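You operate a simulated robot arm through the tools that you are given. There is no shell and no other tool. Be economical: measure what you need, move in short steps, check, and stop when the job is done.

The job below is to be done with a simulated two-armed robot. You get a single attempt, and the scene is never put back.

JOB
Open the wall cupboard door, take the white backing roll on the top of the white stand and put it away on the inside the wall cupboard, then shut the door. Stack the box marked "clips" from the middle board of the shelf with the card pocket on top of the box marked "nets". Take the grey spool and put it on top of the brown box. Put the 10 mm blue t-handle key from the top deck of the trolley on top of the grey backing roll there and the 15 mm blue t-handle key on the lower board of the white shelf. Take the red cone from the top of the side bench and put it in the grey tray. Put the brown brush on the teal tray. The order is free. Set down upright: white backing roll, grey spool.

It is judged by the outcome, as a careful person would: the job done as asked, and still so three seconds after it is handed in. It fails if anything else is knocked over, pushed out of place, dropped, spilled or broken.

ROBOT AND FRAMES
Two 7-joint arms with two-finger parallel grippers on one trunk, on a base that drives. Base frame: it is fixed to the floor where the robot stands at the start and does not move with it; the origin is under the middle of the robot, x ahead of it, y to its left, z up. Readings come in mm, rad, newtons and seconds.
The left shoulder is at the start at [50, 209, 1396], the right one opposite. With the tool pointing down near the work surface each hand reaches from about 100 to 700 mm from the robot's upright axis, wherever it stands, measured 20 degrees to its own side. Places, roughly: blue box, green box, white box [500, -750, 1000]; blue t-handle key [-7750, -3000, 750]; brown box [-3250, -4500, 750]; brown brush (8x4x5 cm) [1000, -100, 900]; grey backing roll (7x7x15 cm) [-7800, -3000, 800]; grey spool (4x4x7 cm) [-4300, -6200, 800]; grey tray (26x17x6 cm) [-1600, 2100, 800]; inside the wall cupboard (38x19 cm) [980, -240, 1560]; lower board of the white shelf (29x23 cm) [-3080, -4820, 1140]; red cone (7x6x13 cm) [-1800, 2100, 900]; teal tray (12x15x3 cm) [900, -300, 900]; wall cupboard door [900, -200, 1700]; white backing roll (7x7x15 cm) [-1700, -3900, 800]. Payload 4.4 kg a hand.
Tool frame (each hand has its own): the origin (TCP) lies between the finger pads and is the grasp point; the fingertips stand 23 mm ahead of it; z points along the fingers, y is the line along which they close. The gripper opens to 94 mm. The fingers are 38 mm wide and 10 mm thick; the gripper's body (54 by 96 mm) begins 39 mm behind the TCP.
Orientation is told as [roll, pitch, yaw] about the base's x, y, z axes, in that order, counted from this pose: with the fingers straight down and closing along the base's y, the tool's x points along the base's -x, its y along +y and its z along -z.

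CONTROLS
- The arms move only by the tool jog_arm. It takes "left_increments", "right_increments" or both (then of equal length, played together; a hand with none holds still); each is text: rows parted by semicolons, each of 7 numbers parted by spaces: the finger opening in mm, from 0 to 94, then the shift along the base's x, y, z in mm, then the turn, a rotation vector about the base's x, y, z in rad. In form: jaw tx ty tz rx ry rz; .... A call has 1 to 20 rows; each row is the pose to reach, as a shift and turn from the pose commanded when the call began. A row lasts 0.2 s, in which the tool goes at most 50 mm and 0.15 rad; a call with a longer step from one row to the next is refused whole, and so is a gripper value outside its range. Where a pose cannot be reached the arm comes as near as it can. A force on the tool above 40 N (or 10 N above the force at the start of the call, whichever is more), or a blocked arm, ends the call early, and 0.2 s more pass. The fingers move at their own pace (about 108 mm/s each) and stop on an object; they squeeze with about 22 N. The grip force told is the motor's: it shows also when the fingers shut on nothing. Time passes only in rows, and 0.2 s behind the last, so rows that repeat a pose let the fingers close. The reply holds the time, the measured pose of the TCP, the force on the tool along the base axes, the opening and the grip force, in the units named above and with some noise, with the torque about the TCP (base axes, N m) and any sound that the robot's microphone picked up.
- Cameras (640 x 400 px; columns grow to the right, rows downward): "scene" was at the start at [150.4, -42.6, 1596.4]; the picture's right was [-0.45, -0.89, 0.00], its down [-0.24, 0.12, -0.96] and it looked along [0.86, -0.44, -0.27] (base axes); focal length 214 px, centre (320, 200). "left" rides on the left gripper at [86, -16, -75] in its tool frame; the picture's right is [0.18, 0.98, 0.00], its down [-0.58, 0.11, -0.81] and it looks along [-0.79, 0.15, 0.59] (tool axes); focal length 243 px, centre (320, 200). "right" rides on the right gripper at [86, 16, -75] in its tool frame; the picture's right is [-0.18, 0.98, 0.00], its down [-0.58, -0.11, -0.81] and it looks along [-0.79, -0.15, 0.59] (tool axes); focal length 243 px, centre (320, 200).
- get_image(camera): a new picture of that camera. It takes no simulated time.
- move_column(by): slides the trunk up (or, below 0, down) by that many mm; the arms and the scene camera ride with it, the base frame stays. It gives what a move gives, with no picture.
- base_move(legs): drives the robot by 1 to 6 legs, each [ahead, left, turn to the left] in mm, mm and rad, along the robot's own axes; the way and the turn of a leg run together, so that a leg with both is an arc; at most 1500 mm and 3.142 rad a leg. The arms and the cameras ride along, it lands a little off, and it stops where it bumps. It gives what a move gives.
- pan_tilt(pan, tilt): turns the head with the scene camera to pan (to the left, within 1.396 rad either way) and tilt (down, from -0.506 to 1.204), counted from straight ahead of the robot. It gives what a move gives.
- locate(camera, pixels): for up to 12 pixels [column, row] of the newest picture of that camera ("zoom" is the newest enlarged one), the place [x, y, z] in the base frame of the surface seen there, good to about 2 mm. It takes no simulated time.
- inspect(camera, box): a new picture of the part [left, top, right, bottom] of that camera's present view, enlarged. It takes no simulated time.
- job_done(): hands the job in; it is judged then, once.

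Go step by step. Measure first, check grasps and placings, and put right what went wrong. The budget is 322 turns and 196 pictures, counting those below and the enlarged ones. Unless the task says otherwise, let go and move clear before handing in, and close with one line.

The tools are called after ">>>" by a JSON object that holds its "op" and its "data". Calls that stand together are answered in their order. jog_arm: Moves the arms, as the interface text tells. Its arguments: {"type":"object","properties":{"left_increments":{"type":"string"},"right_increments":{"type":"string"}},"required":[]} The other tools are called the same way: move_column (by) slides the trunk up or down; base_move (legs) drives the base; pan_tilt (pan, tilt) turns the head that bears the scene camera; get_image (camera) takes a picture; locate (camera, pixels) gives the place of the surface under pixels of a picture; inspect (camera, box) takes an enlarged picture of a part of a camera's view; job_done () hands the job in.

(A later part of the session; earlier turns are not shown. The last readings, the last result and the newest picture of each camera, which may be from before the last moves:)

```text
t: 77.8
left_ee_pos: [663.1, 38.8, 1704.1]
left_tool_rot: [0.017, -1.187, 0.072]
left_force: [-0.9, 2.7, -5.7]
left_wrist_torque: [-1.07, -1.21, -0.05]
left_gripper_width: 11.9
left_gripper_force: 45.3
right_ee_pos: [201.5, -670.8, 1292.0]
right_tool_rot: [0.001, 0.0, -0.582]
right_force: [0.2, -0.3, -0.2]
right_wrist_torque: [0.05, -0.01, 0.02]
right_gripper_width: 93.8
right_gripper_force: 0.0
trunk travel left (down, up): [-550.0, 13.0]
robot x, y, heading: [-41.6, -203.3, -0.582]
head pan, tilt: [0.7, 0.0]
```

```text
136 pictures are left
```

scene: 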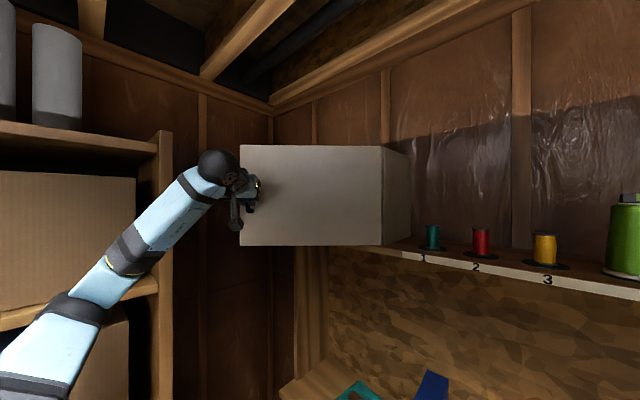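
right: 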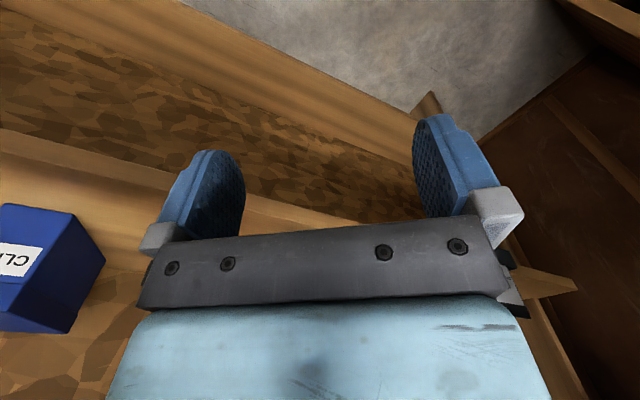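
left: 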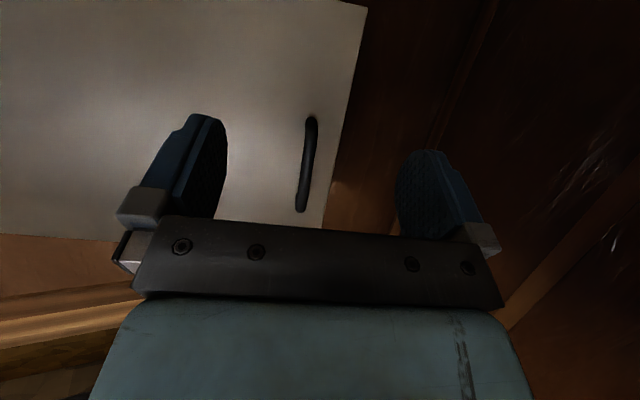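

Smooth, low force; the door is at ~0.75 rad. I'll continue the pull by driving the base along the arc chord with the grip held.

>>> {"op": "base_move", "data": {"legs": [[-24, -30, 0], [-21, -32, 0]]}}

>>> {"op": "pan_tilt", "data": {"pan": -1.3, "tilt": 0.6}}

>>> {"op": "get_image", "data": {"camera": "scene"}}

```text
t: 79.3
left_ee_pos: [591.8, 13.8, 1703.3]
left_tool_rot: [0.008, -1.189, 0.077]
left_force: [-3.5, 8.8, -15.0]
left_wrist_torque: [-1.26, -1.06, 0.25]
left_gripper_width: 11.9
left_gripper_force: 44.4
right_ee_pos: [129.4, -696.5, 1293.0]
right_tool_rot: [-0.001, -0.001, -0.58]
right_force: [0.3, -0.2, -0.4]
right_wrist_torque: [-0.01, -0.02, 0.0]
right_gripper_width: 93.8
right_gripper_force: 0.0
trunk travel left (down, up): [-550.0, 13.0]
robot x, y, heading: [-112.2, -231.3, -0.583]
head pan, tilt: [0.7, 0.0]
```

```text
t: 81.2
left_ee_pos: [591.4, 13.6, 1704.0]
left_tool_rot: [0.01, -1.19, 0.078]
left_force: [-3.8, 8.8, -6.9]
left_wrist_torque: [-1.22, 0.4, 0.05]
left_gripper_width: 11.9
left_gripper_force: 44.8
right_ee_pos: [129.5, -697.0, 1292.3]
right_tool_rot: [-0.001, 0.0, -0.581]
right_force: [-0.7, 0.0, 0.3]
right_wrist_torque: [-0.03, 0.02, 0.0]
right_gripper_width: 94.1
right_gripper_force: 0.0
trunk travel left (down, up): [-550.0, 13.0]
robot x, y, heading: [-111.4, -229.6, -0.585]
head pan, tilt: [-1.3, 0.6]
```

```text
135 pictures are left
```

scene: 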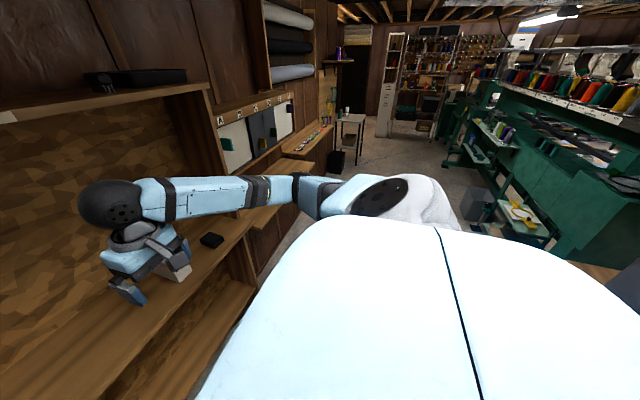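

Going well, and the aisle at right is clear. I'll rotate the wrist with the door, then continue the arc.

>>> {"op": "jog_arm", "data": {"left_increments": "0 0 0 0 0 0 0.1; 0 0 0 0 0 0 0.2; 0 0 0 0 0 0 0.3"}}

>>> {"op": "base_move", "data": {"legs": [[-18, -34, 0], [-14, -35, 0], [-11, -37, 0]]}}

>>> {"op": "pan_tilt", "data": {"pan": 0.7, "tilt": 0.0}}

>>> {"op": "get_image", "data": {"camera": "scene"}}

```text
t: 82.0
left_ee_pos: [591.0, 11.8, 1701.9]
left_tool_rot: [0.015, -1.187, 0.361]
left_force: [-4.0, 8.0, 11.0]
left_wrist_torque: [-0.89, 0.69, -0.12]
left_gripper_width: 12.0
left_gripper_force: 45.6
right_ee_pos: [129.2, -697.4, 1292.8]
right_tool_rot: [0.002, -0.001, -0.578]
right_force: [0.1, -0.6, -0.4]
right_wrist_torque: [0.02, 0.02, 0.02]
right_gripper_width: 93.8
right_gripper_force: 0.0
trunk travel left (down, up): [-550.0, 13.0]
robot x, y, heading: [-115.3, -227.6, -0.582]
head pan, tilt: [-1.3, 0.6]
stopped in row 3 (left hand): the force on the tool passed its limit at 67 N (the readings are from after the stop); the commanded pose is now the measured one
```

```text
t: 84.2
left_ee_pos: [494.3, -51.7, 1700.2]
left_tool_rot: [0.019, -1.187, 0.355]
left_force: [-10.6, 13.6, -1.7]
left_wrist_torque: [-1.33, -1.0, 0.37]
left_gripper_width: 11.8
left_gripper_force: 45.2
right_ee_pos: [33.8, -760.5, 1293.4]
right_tool_rot: [0.0, -0.003, -0.58]
right_force: [0.5, -1.0, -0.5]
right_wrist_torque: [-0.01, -0.01, 0.01]
right_gripper_width: 94.0
right_gripper_force: 0.2
trunk travel left (down, up): [-550.0, 13.0]
robot x, y, heading: [-210.6, -290.5, -0.588]
head pan, tilt: [-1.3, 0.6]
```

```text
t: 86.2
left_ee_pos: [496.3, -51.9, 1701.0]
left_tool_rot: [0.015, -1.187, 0.358]
left_force: [-9.4, 11.1, 3.4]
left_wrist_torque: [-1.22, -0.68, 0.15]
left_gripper_width: 11.9
left_gripper_force: 45.3
right_ee_pos: [33.4, -760.5, 1294.3]
right_tool_rot: [0.0, -0.003, -0.581]
right_force: [0.5, 0.9, -0.1]
right_wrist_torque: [0.0, -0.02, -0.03]
right_gripper_width: 94.1
right_gripper_force: 0.2
trunk travel left (down, up): [-550.0, 13.0]
robot x, y, heading: [-207.1, -290.3, -0.582]
head pan, tilt: [0.7, 0.0]
```

```text
134 pictures are left
```

scene: 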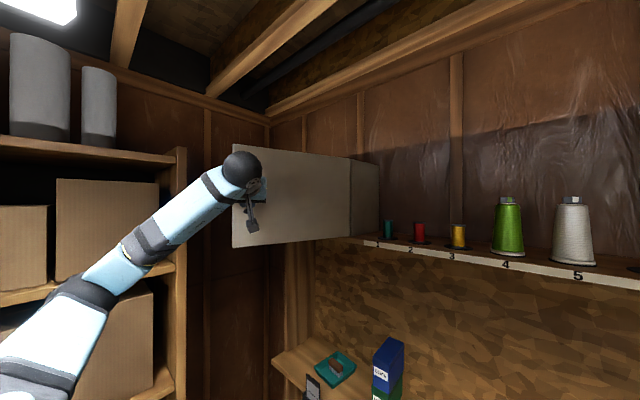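

The door is at ~71°. Continue to ~95°.

>>> {"op": "jog_arm", "data": {"left_increments": "0 0 0 0 0 0 0.07; 0 0 0 0 0 0 0.14; 0 0 0 0 0 0 0.2"}}

>>> {"op": "base_move", "data": {"legs": [[-7, -38, 0], [-3, -38, 0], [1, -39, 0], [5, -39, 0]]}}

>>> {"op": "get_image", "data": {"camera": "scene"}}

```text
t: 86.8
left_ee_pos: [495.0, -53.1, 1699.7]
left_tool_rot: [0.013, -1.186, 0.462]
left_force: [-16.6, 17.9, -2.7]
left_wrist_torque: [-1.07, 0.27, 0.12]
left_gripper_width: 11.9
left_gripper_force: 45.8
left hand out of reach, approached as far as the arm can: row 2
right_ee_pos: [34.7, -759.2, 1292.6]
right_tool_rot: [0.0, -0.002, -0.576]
right_force: [0.1, 0.0, 0.2]
right_wrist_torque: [-0.01, 0.02, 0.02]
right_gripper_width: 94.0
right_gripper_force: 0.1
trunk travel left (down, up): [-550.0, 13.0]
robot x, y, heading: [-206.9, -294.1, -0.588]
head pan, tilt: [0.7, 0.0]
stopped in row 3 (left hand): the force on the tool passed its limit at 70 N (the readings are from after the stop); the commanded pose is now the measured one
```

```text
t: 88.6
left_ee_pos: [445.8, -110.0, 1700.3]
left_tool_rot: [0.012, -1.187, 0.469]
left_force: [-15.6, 11.6, -7.3]
left_wrist_torque: [-1.6, 0.32, 0.19]
left_gripper_width: 11.6
left_gripper_force: 44.9
right_ee_pos: [-13.8, -815.9, 1292.7]
right_tool_rot: [0.002, -0.002, -0.576]
right_force: [-0.6, -0.2, -0.2]
right_wrist_torque: [0.01, 0.02, -0.03]
right_gripper_width: 94.4
right_gripper_force: 0.2
trunk travel left (down, up): [-550.0, 13.0]
robot x, y, heading: [-261.5, -348.1, -0.575]
head pan, tilt: [0.7, 0.0]
stopped in leg 2: the force on the tool passed its limit at 43 N (the readings are from after the stop); the commanded pose is now the measured one
```

```text
133 pictures are left
```

scene: 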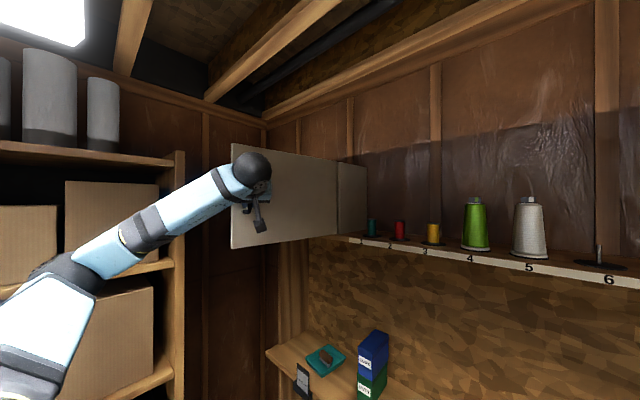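

Door at ~82°; the force points outward, so a slightly wider arc for two more steps.

>>> {"op": "base_move", "data": {"legs": [[-12, -36, 0], [-2, -36, 0]]}}

>>> {"op": "get_image", "data": {"camera": "scene"}}

```text
t: 89.9
left_ee_pos: [420.0, -147.7, 1700.7]
left_tool_rot: [0.006, -1.191, 0.462]
left_force: [3.2, -0.8, -9.2]
left_wrist_torque: [-1.04, -1.3, 0.23]
left_gripper_width: 11.9
left_gripper_force: 45.4
right_ee_pos: [-43.8, -848.7, 1291.2]
right_tool_rot: [0.0, 0.001, -0.58]
right_force: [-0.8, -0.4, -0.3]
right_wrist_torque: [0.01, -0.03, -0.03]
right_gripper_width: 93.9
right_gripper_force: 0.1
trunk travel left (down, up): [-550.0, 13.0]
robot x, y, heading: [-289.0, -381.1, -0.581]
head pan, tilt: [0.7, 0.0]
stopped in leg 2: the force on the tool passed its limit at 43 N (the readings are from after the stop); the commanded pose is now the measured one
```

```text
132 pictures are left
```

scene: 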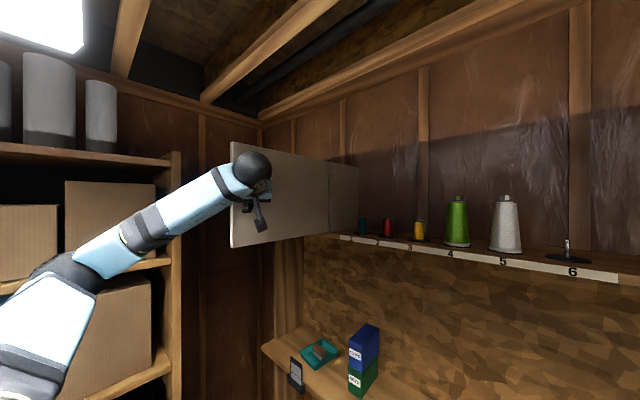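

The door is at ~89°. Release the handle (small opening) and back off along the tool axis with the base.

>>> {"op": "jog_arm", "data": {"left_increments": "45 0 0 0 0 0 0; 45 0 0 0 0 0 0"}}

>>> {"op": "base_move", "data": {"legs": [[-60, -104, 0]]}}

>>> {"op": "get_image", "data": {"camera": "scene"}}

```text
t: 90.5
left_ee_pos: [417.5, -146.1, 1702.1]
left_tool_rot: [0.007, -1.192, 0.458]
left_force: [-1.2, 0.3, 0.2]
left_wrist_torque: [0.03, 0.02, 0.0]
left_gripper_width: 44.9
left_gripper_force: 0.1
right_ee_pos: [-44.8, -847.5, 1291.7]
right_tool_rot: [0.001, 0.002, -0.578]
right_force: [-0.1, 0.0, 0.0]
right_wrist_torque: [-0.01, 0.01, 0.01]
right_gripper_width: 94.1
right_gripper_force: 0.2
trunk travel left (down, up): [-550.0, 13.0]
robot x, y, heading: [-290.2, -379.7, -0.588]
head pan, tilt: [0.7, 0.0]
```

```text
t: 92.1
left_ee_pos: [310.7, -201.1, 1701.1]
left_tool_rot: [0.007, -1.191, 0.462]
left_force: [-0.1, -0.1, -0.2]
left_wrist_torque: [-0.03, 0.0, 0.0]
left_gripper_width: 45.1
left_gripper_force: 0.1
right_ee_pos: [-152.9, -902.3, 1291.2]
right_tool_rot: [0.001, 0.002, -0.575]
right_force: [0.1, 0.1, -1.0]
right_wrist_torque: [0.0, 0.0, -0.02]
right_gripper_width: 94.0
right_gripper_force: 0.1
trunk travel left (down, up): [-550.0, 13.0]
robot x, y, heading: [-398.1, -435.2, -0.576]
head pan, tilt: [0.7, 0.0]
```

```text
131 pictures are left
```

scene: 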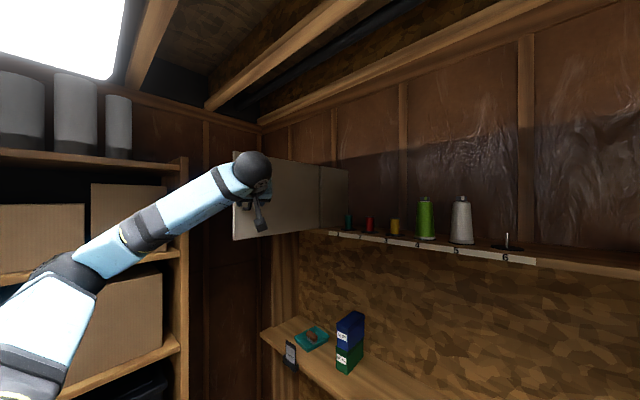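

The door stays open by itself. I'll bring the left hand in front of the robot at a lower height for travel.

>>> {"op": "jog_arm", "data": {"left_increments": "80 -19 -29 -32 0 0 -0.095; 80 -38 -58 -64 0 0 -0.19; 80 -56 -87 -96 0 0 -0.285; 80 -75 -116 -128 0 0 -0.38; 80 -94 -145 -160 0 0 -0.475; 80 -113 -174 -192 0 0 -0.57; 80 -132 -203 -224 0 0 -0.665; 80 -150 -232 -256 0 0 -0.76; 80 -169 -261 -288 0 0 -0.855; 80 -188 -290 -320 0 0 -0.95; 80 -207 -319 -350 0 0 -1.04; 80 -207 -319 -350 0 0 -1.04"}}

>>> {"op": "base_move", "data": {"legs": [[0, 0, -1.57]]}}

>>> {"op": "pan_tilt", "data": {"pan": 0, "tilt": 0.35}}

>>> {"op": "get_image", "data": {"camera": "scene"}}

```text
t: 94.7
left_ee_pos: [107.1, -527.1, 1353.4]
left_tool_rot: [0.003, -1.195, -0.575]
left_force: [-0.2, 0.4, 1.0]
left_wrist_torque: [-0.01, -0.02, -0.02]
left_gripper_width: 79.9
left_gripper_force: 0.1
left hand out of reach, approached as far as the arm can: row 7, 8, 9, 10, 11, 12
right_ee_pos: [-153.3, -902.6, 1292.1]
right_tool_rot: [0.003, -0.001, -0.575]
right_force: [-0.1, 0.9, 1.0]
right_wrist_torque: [0.0, -0.02, -0.03]
right_gripper_width: 93.7
right_gripper_force: 0.0
trunk travel left (down, up): [-550.0, 13.0]
robot x, y, heading: [-398.6, -435.1, -0.578]
head pan, tilt: [0.7, 0.0]
```

```text
t: 99.0
left_ee_pos: [-501.0, -939.2, 1353.4]
left_tool_rot: [0.007, -1.193, -2.163]
left_force: [0.1, 0.4, 0.3]
left_wrist_torque: [0.04, -0.01, 0.02]
left_gripper_width: 80.3
left_gripper_force: 0.1
right_ee_pos: [-870.8, -673.5, 1290.7]
right_tool_rot: [0.002, 0.001, -2.163]
right_force: [-0.4, 0.3, -0.2]
right_wrist_torque: [0.02, 0.02, -0.02]
right_gripper_width: 94.3
right_gripper_force: 0.0
trunk travel left (down, up): [-550.0, 13.0]
robot x, y, heading: [-398.9, -436.7, -2.165]
head pan, tilt: [0.7, 0.0]
```

```text
t: 100.1
left_ee_pos: [-499.5, -939.7, 1351.9]
left_tool_rot: [0.006, -1.192, -2.163]
left_force: [1.1, 0.3, 0.4]
left_wrist_torque: [-0.03, 0.02, 0.01]
left_gripper_width: 80.1
left_gripper_force: 0.0
right_ee_pos: [-872.1, -674.3, 1290.3]
right_tool_rot: [0.002, -0.001, -2.163]
right_force: [0.9, 0.4, -0.2]
right_wrist_torque: [0.03, 0.02, 0.02]
right_gripper_width: 94.0
right_gripper_force: 0.0
trunk travel left (down, up): [-550.0, 13.0]
robot x, y, heading: [-395.4, -436.0, -2.164]
head pan, tilt: [0.0, 0.351]
```

```text
130 pictures are left
```

scene: 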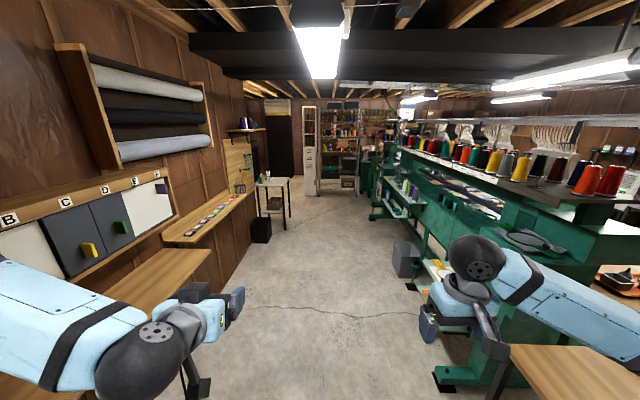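

A clear aisle lies ahead with the white stand at (272,185) on the left. I'll measure aisle limits.

>>> {"op": "inspect", "data": {"camera": "scene", "box": [220, 100, 420, 225]}}

>>> {"op": "locate", "data": {"camera": "scene", "pixels": [[210, 250], [175, 240], [262, 240], [272, 184], [258, 187], [405, 260], [440, 300], [375, 215], [510, 350], [330, 220], [320, 330], [400, 165]]}}

```text
3.20 times, centred on (320, 162) of scene
```

zoom: 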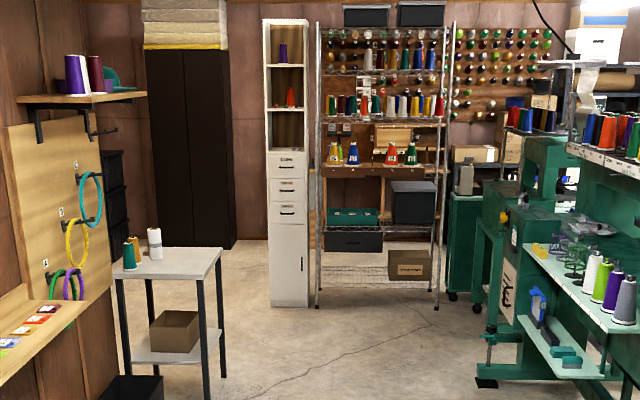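

```text
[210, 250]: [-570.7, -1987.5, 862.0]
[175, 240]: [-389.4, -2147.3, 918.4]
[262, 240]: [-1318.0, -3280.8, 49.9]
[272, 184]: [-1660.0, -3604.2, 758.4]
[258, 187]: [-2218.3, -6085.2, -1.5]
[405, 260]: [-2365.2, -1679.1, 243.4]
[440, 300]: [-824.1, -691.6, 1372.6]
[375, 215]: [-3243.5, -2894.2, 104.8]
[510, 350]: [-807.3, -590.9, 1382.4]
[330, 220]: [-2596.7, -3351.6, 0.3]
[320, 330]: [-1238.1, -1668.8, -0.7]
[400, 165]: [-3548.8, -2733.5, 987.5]
```

The aisle is clear (n from -1040 to 600). I'll drive along it to beside the white stand, then turn to face it.

>>> {"op": "base_move", "data": {"legs": [[1200, 0, 0.005], [1200, 0, 0], [1200, 0, 0], [0, 0, 1.575]]}}

>>> {"op": "get_image", "data": {"camera": "scene"}}

```text
t: 121.3
left_ee_pos: [-1866.7, -3460.0, 1354.3]
left_tool_rot: [0.007, -1.191, -0.499]
left_force: [-1.0, -0.1, 0.3]
left_wrist_torque: [-0.01, 0.01, 0.0]
left_gripper_width: 79.9
left_gripper_force: 0.1
right_ee_pos: [-2097.3, -3854.5, 1290.8]
right_tool_rot: [0.001, 0.001, -0.496]
right_force: [0.8, -0.1, 0.4]
right_wrist_torque: [-0.01, 0.0, -0.01]
right_gripper_width: 94.0
right_gripper_force: 0.1
trunk travel left (down, up): [-550.0, 13.0]
robot x, y, heading: [-2377.2, -3406.5, -0.504]
head pan, tilt: [0.0, 0.351]
```

```text
128 pictures are left
```

scene: 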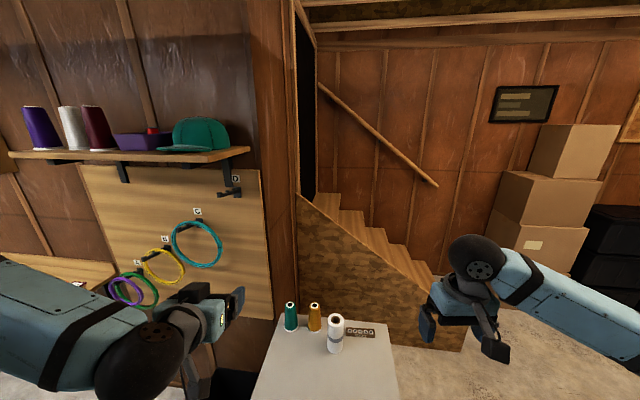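

The white roll stands on the stand at (335,332). I'll zoom and measure it and neighbours.

>>> {"op": "inspect", "data": {"camera": "scene", "box": [240, 280, 400, 400]}}

>>> {"op": "locate", "data": {"camera": "zoom", "pixels": [[380, 145], [378, 200], [375, 280], [350, 210], [408, 215], [295, 120], [205, 110], [300, 330], [200, 160], [490, 210], [420, 380], [115, 330]]}}

```text
3.33 times, centred on (320, 340) of scene
```

zoom: 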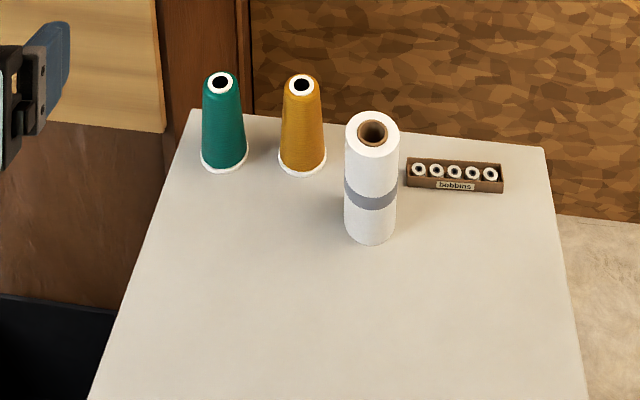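

```text
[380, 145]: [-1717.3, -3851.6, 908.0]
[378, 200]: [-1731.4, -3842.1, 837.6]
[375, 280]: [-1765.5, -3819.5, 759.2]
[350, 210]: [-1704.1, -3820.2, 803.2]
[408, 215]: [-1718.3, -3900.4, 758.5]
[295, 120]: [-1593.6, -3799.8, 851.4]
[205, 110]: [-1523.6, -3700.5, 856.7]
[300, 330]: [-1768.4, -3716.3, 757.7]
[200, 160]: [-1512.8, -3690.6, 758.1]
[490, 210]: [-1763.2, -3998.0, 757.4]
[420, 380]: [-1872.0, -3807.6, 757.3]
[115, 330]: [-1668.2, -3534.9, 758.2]
```

The roll centre is ≈[-1703,-3862], z 758–908; the neighbours are well clear at grip height. I'll position the base and lower the trunk.

>>> {"op": "base_move", "data": {"legs": [[0, 0, -0.09], [190, -150, 0]]}}

>>> {"op": "move_column", "data": {"by": -320}}

>>> {"op": "get_image", "data": {"camera": "scene"}}

```text
t: 123.8
left_ee_pos: [-1805.3, -3717.4, 1352.9]
left_tool_rot: [0.013, -1.19, -0.586]
left_force: [-0.8, -0.1, 0.0]
left_wrist_torque: [-0.01, 0.03, 0.01]
left_gripper_width: 80.1
left_gripper_force: 0.2
right_ee_pos: [-2065.1, -4091.4, 1289.9]
right_tool_rot: [0.004, 0.004, -0.579]
right_force: [0.2, 0.3, -0.7]
right_wrist_torque: [0.01, 0.01, -0.01]
right_gripper_width: 94.1
right_gripper_force: 0.0
trunk travel left (down, up): [-550.0, 13.0]
robot x, y, heading: [-2307.6, -3617.5, -0.584]
head pan, tilt: [0.0, 0.351]
stopped in leg 2: the robot was blocked; the commanded pose is now the measured one
```

```text
t: 127.0
left_ee_pos: [-1805.3, -3715.3, 1033.3]
left_tool_rot: [0.007, -1.192, -0.579]
left_force: [-0.3, 0.6, -0.2]
left_wrist_torque: [-0.01, -0.01, 0.02]
left_gripper_width: 79.8
left_gripper_force: 0.0
right_ee_pos: [-2065.9, -4089.2, 971.2]
right_tool_rot: [0.002, 0.002, -0.578]
right_force: [0.0, -0.5, 0.5]
right_wrist_torque: [0.04, 0.0, -0.03]
right_gripper_width: 94.2
right_gripper_force: 0.1
trunk travel left (down, up): [-230.0, 333.0]
robot x, y, heading: [-2309.9, -3619.5, -0.58]
head pan, tilt: [0.0, 0.351]
```

```text
126 pictures are left
```

scene: 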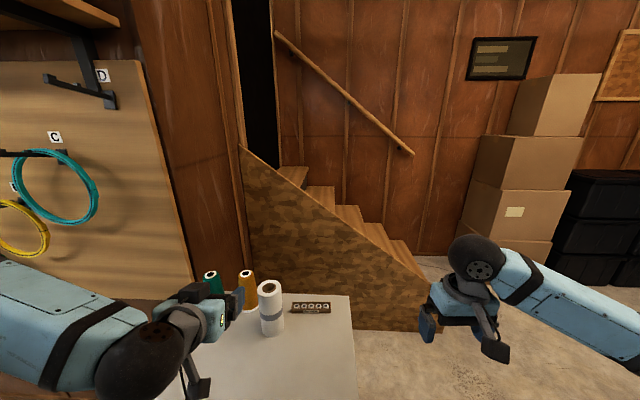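

The base stopped against something (likely the stand's leg). I'll check whether the stand or roll shifted.

>>> {"op": "inspect", "data": {"camera": "scene", "box": [180, 250, 380, 400]}}

>>> {"op": "locate", "data": {"camera": "zoom", "pixels": [[288, 110], [290, 200], [290, 260], [212, 80], [100, 75], [260, 310], [545, 160], [410, 195], [455, 195], [560, 380]]}}

>>> {"op": "pan_tilt", "data": {"pan": 0, "tilt": 1.1}}

>>> {"op": "get_image", "data": {"camera": "scene"}}

```text
2.67 times, centred on (280, 325) of scene
```

zoom: 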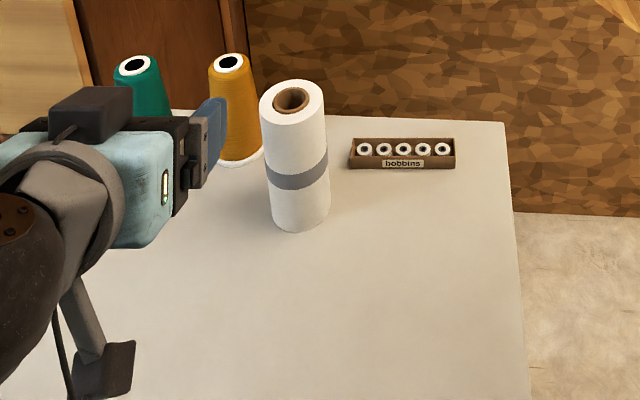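

```text
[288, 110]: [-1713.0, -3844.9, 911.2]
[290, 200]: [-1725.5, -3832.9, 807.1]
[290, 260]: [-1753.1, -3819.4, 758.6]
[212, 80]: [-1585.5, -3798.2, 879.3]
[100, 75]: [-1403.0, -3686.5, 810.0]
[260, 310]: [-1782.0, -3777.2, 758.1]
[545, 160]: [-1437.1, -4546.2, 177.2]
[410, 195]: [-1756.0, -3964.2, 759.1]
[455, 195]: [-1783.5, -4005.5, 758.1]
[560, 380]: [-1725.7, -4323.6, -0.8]
```

```text
t: 128.1
left_ee_pos: [-1805.2, -3715.0, 1032.9]
left_tool_rot: [0.005, -1.193, -0.578]
left_force: [0.0, -0.4, -0.3]
left_wrist_torque: [0.01, 0.01, 0.0]
left_gripper_width: 79.9
left_gripper_force: 0.0
right_ee_pos: [-2065.5, -4088.8, 972.0]
right_tool_rot: [0.003, 0.0, -0.578]
right_force: [0.7, 0.1, -0.2]
right_wrist_torque: [0.0, 0.03, 0.0]
right_gripper_width: 94.0
right_gripper_force: 0.0
trunk travel left (down, up): [-230.0, 333.0]
robot x, y, heading: [-2310.7, -3623.9, -0.581]
head pan, tilt: [0.0, 1.1]
```

```text
124 pictures are left
```

scene: 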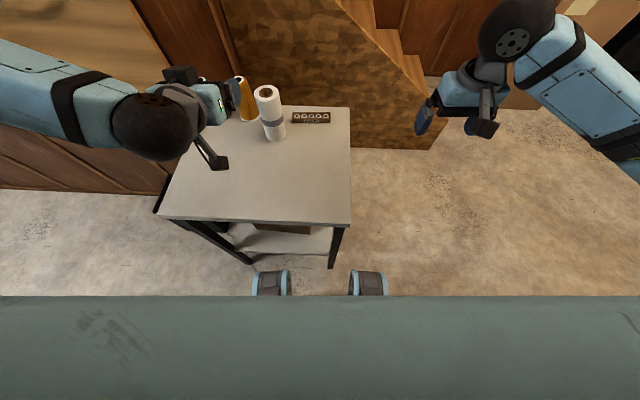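

The roll hasn't moved (centre ≈[-1696,-3854]); the feet merely met the stand. Back off 15 mm, then stage the left hand in front of the roll.

>>> {"op": "base_move", "data": {"legs": [[-15, 0, 0]]}}

>>> {"op": "jog_arm", "data": {"left_increments": "94 10 -18 -45 0.05 0.08 0; 94 15 -36 -90 0.104 0.159 0; 94 20 -54 -135 0.104 0.159 0; 94 28 -80 -170 0.104 0.159 0; 94 28 -85 -178 0.104 0.159 0; 94 28 -85 -178 0.104 0.159 0"}}

>>> {"op": "get_image", "data": {"camera": "left"}}

```text
t: 128.9
left_ee_pos: [-1817.0, -3706.2, 1032.7]
left_tool_rot: [0.008, -1.192, -0.579]
left_force: [-0.7, 0.5, -0.6]
left_wrist_torque: [-0.02, 0.0, -0.01]
left_gripper_width: 79.9
left_gripper_force: 0.1
right_ee_pos: [-2078.6, -4080.5, 972.4]
right_tool_rot: [0.001, 0.0, -0.577]
right_force: [0.5, 1.1, 0.5]
right_wrist_torque: [0.01, -0.03, 0.0]
right_gripper_width: 94.0
right_gripper_force: 0.1
trunk travel left (down, up): [-230.0, 333.0]
robot x, y, heading: [-2319.3, -3614.8, -0.584]
head pan, tilt: [0.0, 1.1]
```

```text
t: 130.3
left_ee_pos: [-1789.1, -3793.2, 851.3]
left_tool_rot: [0.007, -1.002, -0.579]
left_force: [0.3, -0.3, -0.4]
left_wrist_torque: [-0.01, 0.0, 0.03]
left_gripper_width: 94.1
left_gripper_force: 0.1
right_ee_pos: [-2077.2, -4080.8, 970.2]
right_tool_rot: [0.003, 0.003, -0.577]
right_force: [0.1, 0.6, 0.3]
right_wrist_torque: [0.04, 0.04, 0.03]
right_gripper_width: 94.2
right_gripper_force: 0.0
trunk travel left (down, up): [-230.0, 333.0]
robot x, y, heading: [-2323.6, -3610.9, -0.579]
head pan, tilt: [0.0, 1.1]
```

```text
123 pictures are left
```

left: 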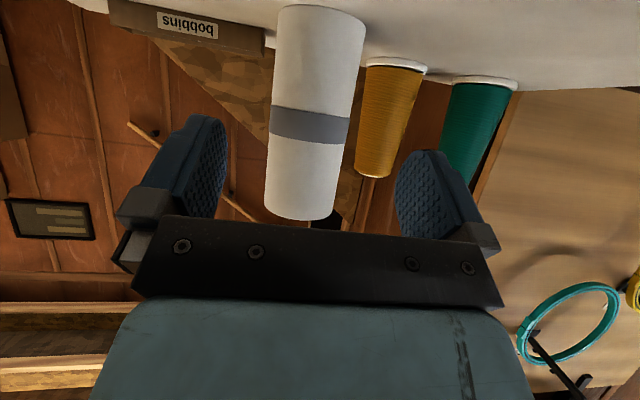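

The roll is centred between the fingers. Advance 110 mm and close.

>>> {"op": "jog_arm", "data": {"left_increments": "94 35 -23 0 0 0 0; 94 65 -43 0 0 0 0; 94 84 -55 0 0 0 0; 94 92 -60 0 0 0 0; 94 92 -60 0 0 0 0; 50 92 -60 0 0 0 0; 50 92 -60 0 0 0 0; 50 92 -60 0 0 0 0; 50 92 -60 0 0 0 0"}}

>>> {"op": "get_image", "data": {"camera": "scene"}}

```text
t: 132.3
left_ee_pos: [-1695.6, -3851.7, 854.1]
left_tool_rot: [0.006, -1.002, -0.58]
left_force: [-0.3, -1.4, -0.2]
left_wrist_torque: [-0.11, -0.05, 0.01]
left_gripper_width: 65.3
left_gripper_force: 21.9
right_ee_pos: [-2076.7, -4080.7, 970.4]
right_tool_rot: [0.002, 0.002, -0.578]
right_force: [-0.4, -0.7, -0.4]
right_wrist_torque: [0.04, -0.01, 0.0]
right_gripper_width: 94.2
right_gripper_force: 0.1
trunk travel left (down, up): [-230.0, 333.0]
robot x, y, heading: [-2323.3, -3611.2, -0.583]
head pan, tilt: [0.0, 1.1]
```

```text
122 pictures are left
```

scene: 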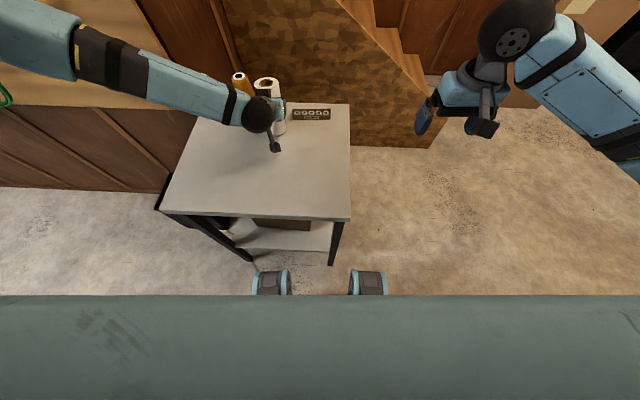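

Gripped at 65 mm. Lift 150 mm and draw the roll back toward the robot.

>>> {"op": "jog_arm", "data": {"left_increments": "50 0 0 30 0 0 0; 50 0 0 70 0 0 0; 50 0 0 110 0 0 0; 50 0 0 150 0 0 0; 50 -33 22 155 0 0 0; 50 -66 44 160 0 0 0; 50 -100 66 165 0 0 0; 50 -133 88 165 0 0 0; 50 -133 88 165 0 0 0"}}

>>> {"op": "get_image", "data": {"camera": "scene"}}

```text
t: 134.3
left_ee_pos: [-1827.0, -3762.7, 1018.1]
left_tool_rot: [0.007, -1.001, -0.58]
left_force: [0.3, -0.2, -2.5]
left_wrist_torque: [0.03, 0.03, 0.0]
left_gripper_width: 65.5
left_gripper_force: 22.4
right_ee_pos: [-2077.2, -4080.6, 970.6]
right_tool_rot: [0.0, 0.003, -0.576]
right_force: [1.6, -0.8, -0.7]
right_wrist_torque: [0.01, 0.01, 0.02]
right_gripper_width: 94.0
right_gripper_force: 0.2
trunk travel left (down, up): [-230.0, 333.0]
robot x, y, heading: [-2322.3, -3610.6, -0.583]
head pan, tilt: [0.0, 1.1]
```

```text
121 pictures are left
```

scene: 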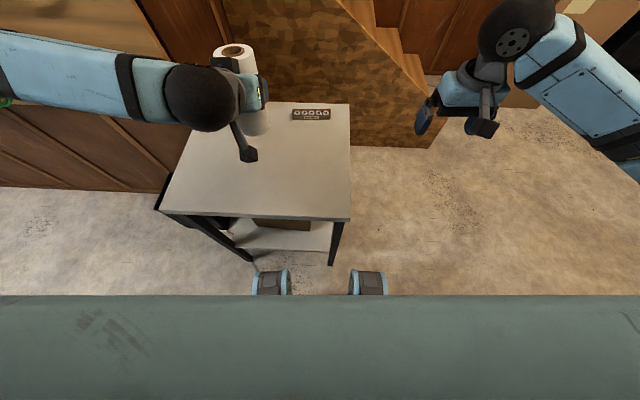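

Lifted cleanly. Back off and drive sideways along the aisle toward the cupboard.

>>> {"op": "base_move", "data": {"legs": [[-140, 0, 0], [0, 1400, 0], [0, 1400, 0]]}}

>>> {"op": "pan_tilt", "data": {"pan": 0.9, "tilt": 0.3}}

>>> {"op": "get_image", "data": {"camera": "scene"}}

```text
t: 159.8
left_ee_pos: [-404.0, -1326.1, 1019.2]
left_tool_rot: [0.006, -1.003, -0.574]
left_force: [-0.5, 0.4, -3.2]
left_wrist_torque: [0.01, 0.02, 0.02]
left_gripper_width: 65.2
left_gripper_force: 21.6
right_ee_pos: [-653.0, -1644.0, 970.5]
right_tool_rot: [0.001, 0.0, -0.572]
right_force: [-0.3, 0.1, -1.0]
right_wrist_torque: [0.0, 0.01, -0.02]
right_gripper_width: 94.0
right_gripper_force: 0.0
trunk travel left (down, up): [-230.0, 333.0]
robot x, y, heading: [-899.9, -1175.8, -0.575]
head pan, tilt: [0.0, 1.1]
```

```text
t: 161.1
left_ee_pos: [-403.3, -1327.3, 1017.5]
left_tool_rot: [0.008, -1.0, -0.574]
left_force: [-0.5, 0.6, -2.9]
left_wrist_torque: [0.03, 0.05, 0.03]
left_gripper_width: 65.5
left_gripper_force: 22.3
right_ee_pos: [-653.4, -1644.5, 970.1]
right_tool_rot: [0.002, 0.001, -0.573]
right_force: [-0.9, 0.5, -0.3]
right_wrist_torque: [-0.02, 0.01, 0.0]
right_gripper_width: 93.9
right_gripper_force: 0.1
trunk travel left (down, up): [-230.0, 333.0]
robot x, y, heading: [-903.8, -1180.9, -0.575]
head pan, tilt: [0.901, 0.3]
```

```text
120 pictures are left
```

scene: 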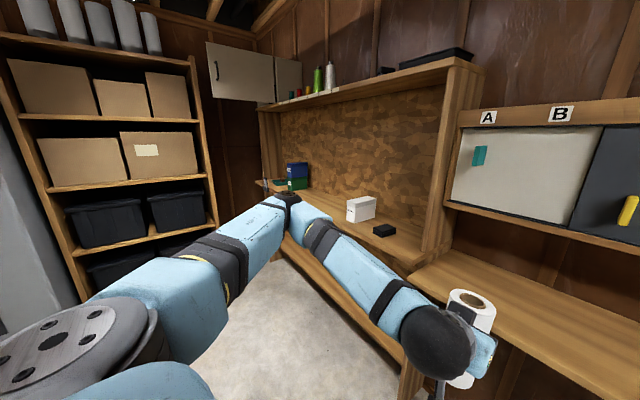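

About 1400 mm to go; the door is still open ahead. Continue sideways.

>>> {"op": "base_move", "data": {"legs": [[0, 1390, -0.012]]}}

>>> {"op": "move_column", "data": {"by": 320}}

>>> {"op": "pan_tilt", "data": {"pan": 0.5, "tilt": 0.1}}

>>> {"op": "get_image", "data": {"camera": "scene"}}

```text
t: 173.2
left_ee_pos: [350.3, -209.6, 1018.8]
left_tool_rot: [0.009, -1.001, -0.6]
left_force: [0.1, -0.1, -3.7]
left_wrist_torque: [0.0, 0.01, 0.02]
left_gripper_width: 65.2
left_gripper_force: 22.3
right_ee_pos: [92.6, -520.0, 970.7]
right_tool_rot: [0.002, 0.002, -0.599]
right_force: [1.0, -0.3, -0.7]
right_wrist_torque: [-0.02, 0.0, 0.0]
right_gripper_width: 94.0
right_gripper_force: 0.0
trunk travel left (down, up): [-230.0, 333.0]
robot x, y, heading: [-146.0, -46.1, -0.608]
head pan, tilt: [0.901, 0.3]
```

```text
t: 176.3
left_ee_pos: [350.2, -208.9, 1337.7]
left_tool_rot: [0.007, -1.001, -0.602]
left_force: [-0.2, 0.0, -2.4]
left_wrist_torque: [0.04, 0.04, 0.02]
left_gripper_width: 65.5
left_gripper_force: 21.3
right_ee_pos: [92.7, -520.1, 1290.8]
right_tool_rot: [0.003, 0.001, -0.599]
right_force: [0.0, 0.0, -0.6]
right_wrist_torque: [-0.01, -0.01, 0.0]
right_gripper_width: 94.2
right_gripper_force: 0.0
trunk travel left (down, up): [-550.0, 13.0]
robot x, y, heading: [-140.9, -45.6, -0.604]
head pan, tilt: [0.901, 0.3]
```

```text
t: 177.2
left_ee_pos: [349.9, -206.8, 1338.3]
left_tool_rot: [0.008, -1.002, -0.602]
left_force: [-0.1, -0.3, -2.2]
left_wrist_torque: [-0.01, -0.01, 0.01]
left_gripper_width: 65.2
left_gripper_force: 22.6
right_ee_pos: [92.6, -521.3, 1290.9]
right_tool_rot: [0.004, 0.002, -0.598]
right_force: [-0.3, -0.2, 0.7]
right_wrist_torque: [-0.02, 0.0, 0.0]
right_gripper_width: 94.0
right_gripper_force: 0.0
trunk travel left (down, up): [-550.0, 13.0]
robot x, y, heading: [-142.0, -46.9, -0.607]
head pan, tilt: [0.499, 0.099]
```

```text
119 pictures are left
```

scene: 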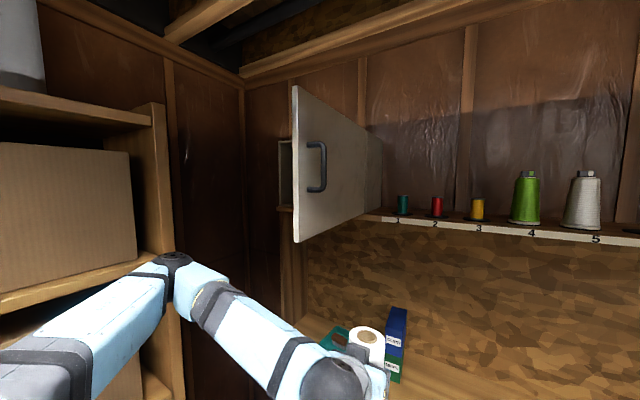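

I see the open door edge-on (295,90–240). Measure it and the cupboard interior.

>>> {"op": "locate", "data": {"camera": "scene", "pixels": [[297, 120], [297, 220], [325, 165], [286, 150], [287, 205], [360, 150], [286, 180], [155, 150]]}}

>>> {"op": "inspect", "data": {"camera": "scene", "box": [240, 70, 400, 250]}}

```text
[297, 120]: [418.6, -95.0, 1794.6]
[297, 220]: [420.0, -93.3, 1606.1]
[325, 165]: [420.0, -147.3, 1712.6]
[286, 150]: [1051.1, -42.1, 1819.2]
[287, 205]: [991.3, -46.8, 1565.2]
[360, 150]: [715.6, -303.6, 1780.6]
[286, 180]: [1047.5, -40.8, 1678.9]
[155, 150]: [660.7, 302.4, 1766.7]
```

```text
2.22 times, centred on (320, 160) of scene
```

zoom: 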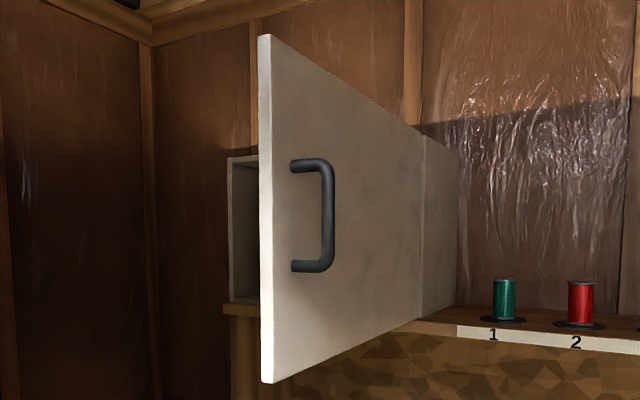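

The door edge is at n≈401, l≈153. I'll first move the roll left at low height, then raise it left of the door.

>>> {"op": "jog_arm", "data": {"left_increments": "50 32 31 0 0 0 0.003; 50 65 62 0 0 0 0.006; 50 97 93 0 0 0 0.01; 50 130 124 0 0 0 0.014; 50 162 155 0 0 0 0.018; 50 195 185 0 0 0 0.018; 50 195 185 0 0 0 0.018"}}

>>> {"op": "jog_arm", "data": {"left_increments": "50 13 -9 40 0 0 0; 50 26 -18 80 0 0 0; 50 39 -27 120 0 0 0; 50 52 -36 160 0 0 0; 50 65 -45 200 0 0 0; 50 78 -54 240 0 0 0; 50 91 -63 280 0 0 0; 50 104 -70 320 0 0 0; 50 108 -72 337 0 0 0; 50 108 -72 337 0 0 0"}}

>>> {"op": "get_image", "data": {"camera": "scene"}}

```text
t: 178.8
left_ee_pos: [546.2, -22.9, 1335.9]
left_tool_rot: [0.01, -1.001, -0.583]
left_force: [-0.8, 1.0, -3.0]
left_wrist_torque: [0.03, -0.01, 0.02]
left_gripper_width: 65.6
left_gripper_force: 22.0
right_ee_pos: [93.1, -521.3, 1290.2]
right_tool_rot: [0.0, 0.004, -0.598]
right_force: [-0.1, 0.1, 0.8]
right_wrist_torque: [0.0, 0.0, 0.01]
right_gripper_width: 94.0
right_gripper_force: 0.1
trunk travel left (down, up): [-550.0, 13.0]
robot x, y, heading: [-141.6, -43.3, -0.605]
head pan, tilt: [0.499, 0.099]
```

```text
t: 181.0
left_ee_pos: [653.4, -96.4, 1676.9]
left_tool_rot: [0.007, -1.0, -0.582]
left_force: [0.0, -0.1, -2.4]
left_wrist_torque: [0.02, 0.03, -0.07]
left_gripper_width: 65.6
left_gripper_force: 21.9
right_ee_pos: [92.5, -519.3, 1290.0]
right_tool_rot: [0.001, 0.001, -0.599]
right_force: [-0.7, -0.4, -0.3]
right_wrist_torque: [0.0, 0.01, 0.03]
right_gripper_width: 93.8
right_gripper_force: 0.0
trunk travel left (down, up): [-550.0, 13.0]
robot x, y, heading: [-140.2, -47.0, -0.602]
head pan, tilt: [0.499, 0.099]
```

```text
117 pictures are left
```

scene: 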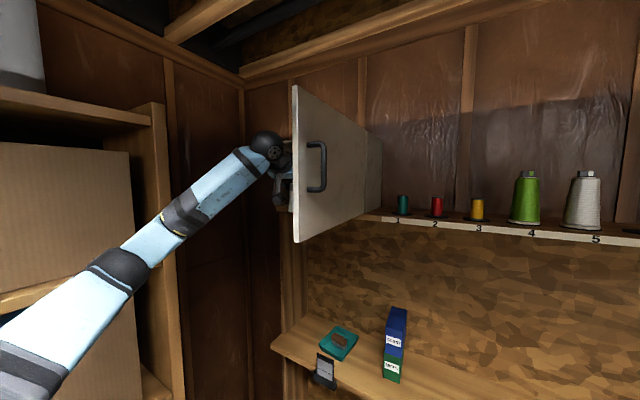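

The roll is at the left side of the door at z 1677. Check where the elbow is versus the side shelf before driving in.

>>> {"op": "locate", "data": {"camera": "scene", "pixels": [[120, 265], [140, 250], [90, 290], [165, 215], [160, 240], [265, 140], [288, 190]]}}

>>> {"op": "get_image", "data": {"camera": "left"}}

```text
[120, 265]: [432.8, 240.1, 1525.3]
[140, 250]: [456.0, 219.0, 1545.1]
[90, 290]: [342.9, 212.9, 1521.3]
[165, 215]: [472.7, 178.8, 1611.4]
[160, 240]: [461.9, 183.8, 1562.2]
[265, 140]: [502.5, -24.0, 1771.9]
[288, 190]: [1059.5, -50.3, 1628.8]
```

```text
116 pictures are left
```

left: 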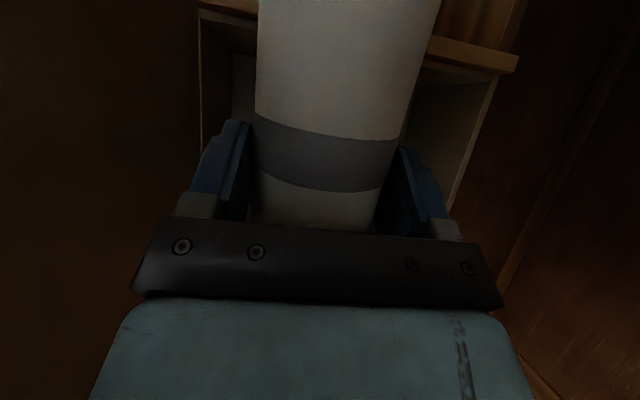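

The elbow is at l≈440, clear. Drive ahead with the arm fixed; first 200 mm.

>>> {"op": "base_move", "data": {"legs": [[200, 15, 0.01]]}}

>>> {"op": "get_image", "data": {"camera": "left"}}

>>> {"op": "get_image", "data": {"camera": "scene"}}

```text
t: 182.6
left_ee_pos: [822.7, -186.8, 1680.2]
left_tool_rot: [0.006, -1.005, -0.574]
left_force: [0.7, 0.0, -3.1]
left_wrist_torque: [0.01, 0.02, -0.01]
left_gripper_width: 65.4
left_gripper_force: 21.7
right_ee_pos: [266.5, -617.4, 1292.7]
right_tool_rot: [0.001, -0.001, -0.592]
right_force: [-0.9, -0.7, -0.2]
right_wrist_torque: [-0.02, -0.02, -0.03]
right_gripper_width: 93.8
right_gripper_force: 0.0
trunk travel left (down, up): [-550.0, 13.0]
robot x, y, heading: [26.9, -146.5, -0.595]
head pan, tilt: [0.499, 0.099]
```

```text
115 pictures are left
```

left: 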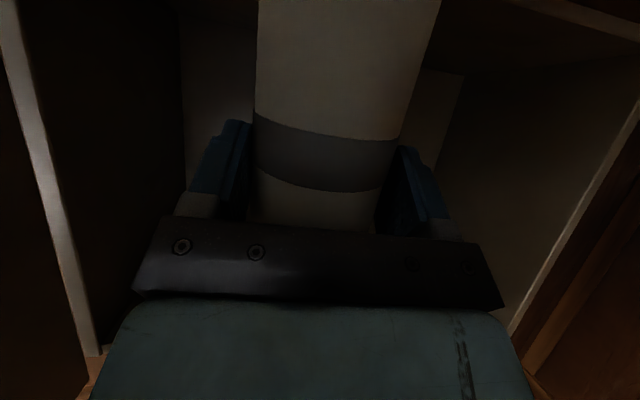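

```text
114 pictures are left
```

scene: 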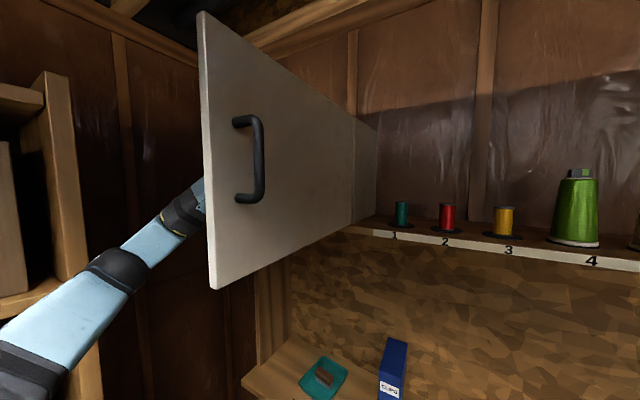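

Inside view looks good. I'll measure the cupboard floor/back from the left camera.

>>> {"op": "locate", "data": {"camera": "left", "pixels": [[215, 60], [215, 8], [460, 20], [560, 30], [440, 90], [60, 200], [600, 180], [520, 120]]}}

```text
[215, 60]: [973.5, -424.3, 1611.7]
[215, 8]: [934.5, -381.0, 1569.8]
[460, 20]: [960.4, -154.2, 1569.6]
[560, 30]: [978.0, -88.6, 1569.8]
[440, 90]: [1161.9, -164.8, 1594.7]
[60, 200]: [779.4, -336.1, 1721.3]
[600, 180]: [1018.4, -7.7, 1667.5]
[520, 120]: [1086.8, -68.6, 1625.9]
```

The floor is at z 1569.7, the back at n≈1055. Drive ahead another 140 mm.

>>> {"op": "base_move", "data": {"legs": [[140, 0, 0.0]]}}

>>> {"op": "get_image", "data": {"camera": "left"}}

```text
t: 183.9
left_ee_pos: [936.5, -265.1, 1680.0]
left_tool_rot: [0.007, -1.006, -0.577]
left_force: [-2.2, -1.2, -0.2]
left_wrist_torque: [0.1, -0.21, 0.02]
left_gripper_width: 65.4
left_gripper_force: 21.7
right_ee_pos: [380.8, -693.6, 1292.4]
right_tool_rot: [0.001, -0.001, -0.589]
right_force: [1.4, 0.0, 0.3]
right_wrist_torque: [-0.01, 0.0, 0.02]
right_gripper_width: 94.1
right_gripper_force: 0.1
trunk travel left (down, up): [-550.0, 13.0]
robot x, y, heading: [146.9, -222.3, -0.595]
head pan, tilt: [0.499, 0.099]
```

```text
113 pictures are left
```

left: 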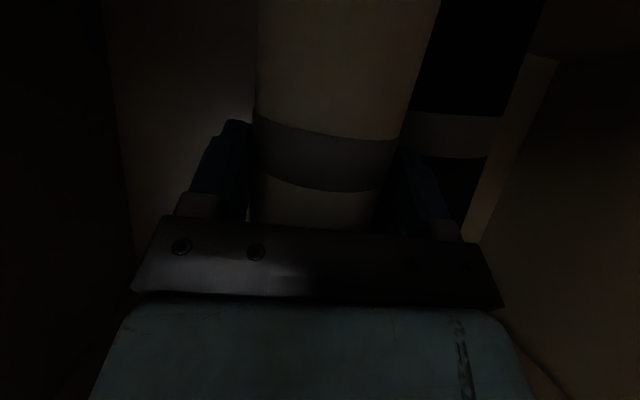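

There's a dark roll already inside, left-rear (470,60), and the force changed slightly. I'll measure it.

>>> {"op": "locate", "data": {"camera": "left", "pixels": [[470, 60], [460, 130], [450, 170], [430, 60], [520, 40], [540, 70], [200, 80], [580, 120], [510, 20], [245, 40]]}}

>>> {"op": "inspect", "data": {"camera": "left", "box": [380, 0, 600, 260]}}

```text
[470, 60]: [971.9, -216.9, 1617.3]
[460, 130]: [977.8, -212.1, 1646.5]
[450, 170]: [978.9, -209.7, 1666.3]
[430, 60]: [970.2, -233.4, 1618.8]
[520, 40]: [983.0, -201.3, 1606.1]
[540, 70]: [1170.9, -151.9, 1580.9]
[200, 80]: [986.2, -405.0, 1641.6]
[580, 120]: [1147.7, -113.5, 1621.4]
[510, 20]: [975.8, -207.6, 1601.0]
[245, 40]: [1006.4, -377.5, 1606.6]
```

```text
1.54 times, centred on (490, 130) of left
```

zoom: 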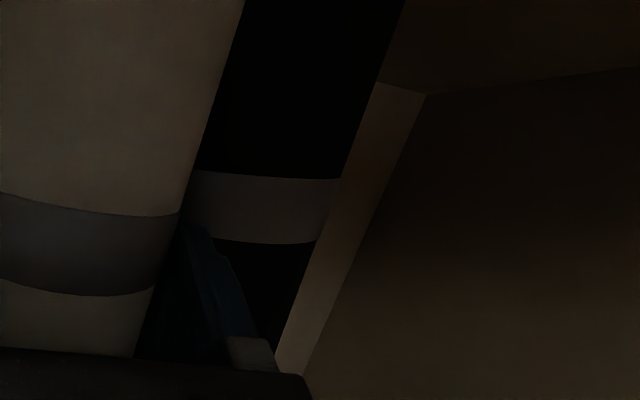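

The left fingertip is just touching that black roll (centre ≈[1003,-226]). I'll back off 20 mm, shift right 38 mm and set it down there.

>>> {"op": "jog_arm", "data": {"left_increments": "50 -8 5 0 0 0 0; 50 -17 11 0 0 0 0; 50 -28 -5 0 0 0 0; 50 -38 -21 0 0 0 0; 50 -34 -23 0 0 0 0; 50 -34 -23 -6 0 0 0; 50 -34 -23 -11 0 0 0; 50 -34 -23 -11 0 0 0"}}

>>> {"op": "get_image", "data": {"camera": "left"}}

```text
t: 185.7
left_ee_pos: [905.5, -290.1, 1667.9]
left_tool_rot: [0.008, -1.005, -0.574]
left_force: [0.6, -0.8, -2.8]
left_wrist_torque: [0.03, 0.02, -0.02]
left_gripper_width: 65.3
left_gripper_force: 22.2
right_ee_pos: [382.1, -694.4, 1290.6]
right_tool_rot: [0.002, 0.003, -0.59]
right_force: [0.8, -0.4, 0.7]
right_wrist_torque: [0.03, 0.01, 0.06]
right_gripper_width: 94.0
right_gripper_force: 0.0
trunk travel left (down, up): [-550.0, 13.0]
robot x, y, heading: [143.3, -221.9, -0.591]
head pan, tilt: [0.499, 0.099]
```

```text
111 pictures are left
```

left: 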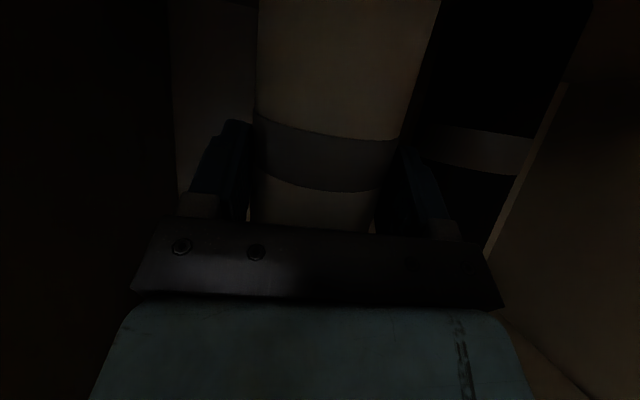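

Free of contact again. Lower a few mm to the floor, watching the force.

>>> {"op": "jog_arm", "data": {"left_increments": "50 0 0 -2 0 0 0; 50 0 0 -4 0 0 0; 50 0 0 -4 0 0 0"}}

```text
t: 186.5
left_ee_pos: [904.4, -287.3, 1664.6]
left_tool_rot: [0.006, -1.004, -0.573]
left_force: [1.3, -1.0, 3.8]
left_wrist_torque: [-0.19, -0.39, 0.01]
left_gripper_width: 65.3
left_gripper_force: 22.2
right_ee_pos: [382.5, -693.7, 1291.6]
right_tool_rot: [0.003, 0.002, -0.59]
right_force: [0.1, -0.1, 0.6]
right_wrist_torque: [0.0, 0.03, 0.02]
right_gripper_width: 93.8
right_gripper_force: 0.0
trunk travel left (down, up): [-550.0, 13.0]
robot x, y, heading: [139.5, -220.1, -0.591]
head pan, tilt: [0.499, 0.099]
```

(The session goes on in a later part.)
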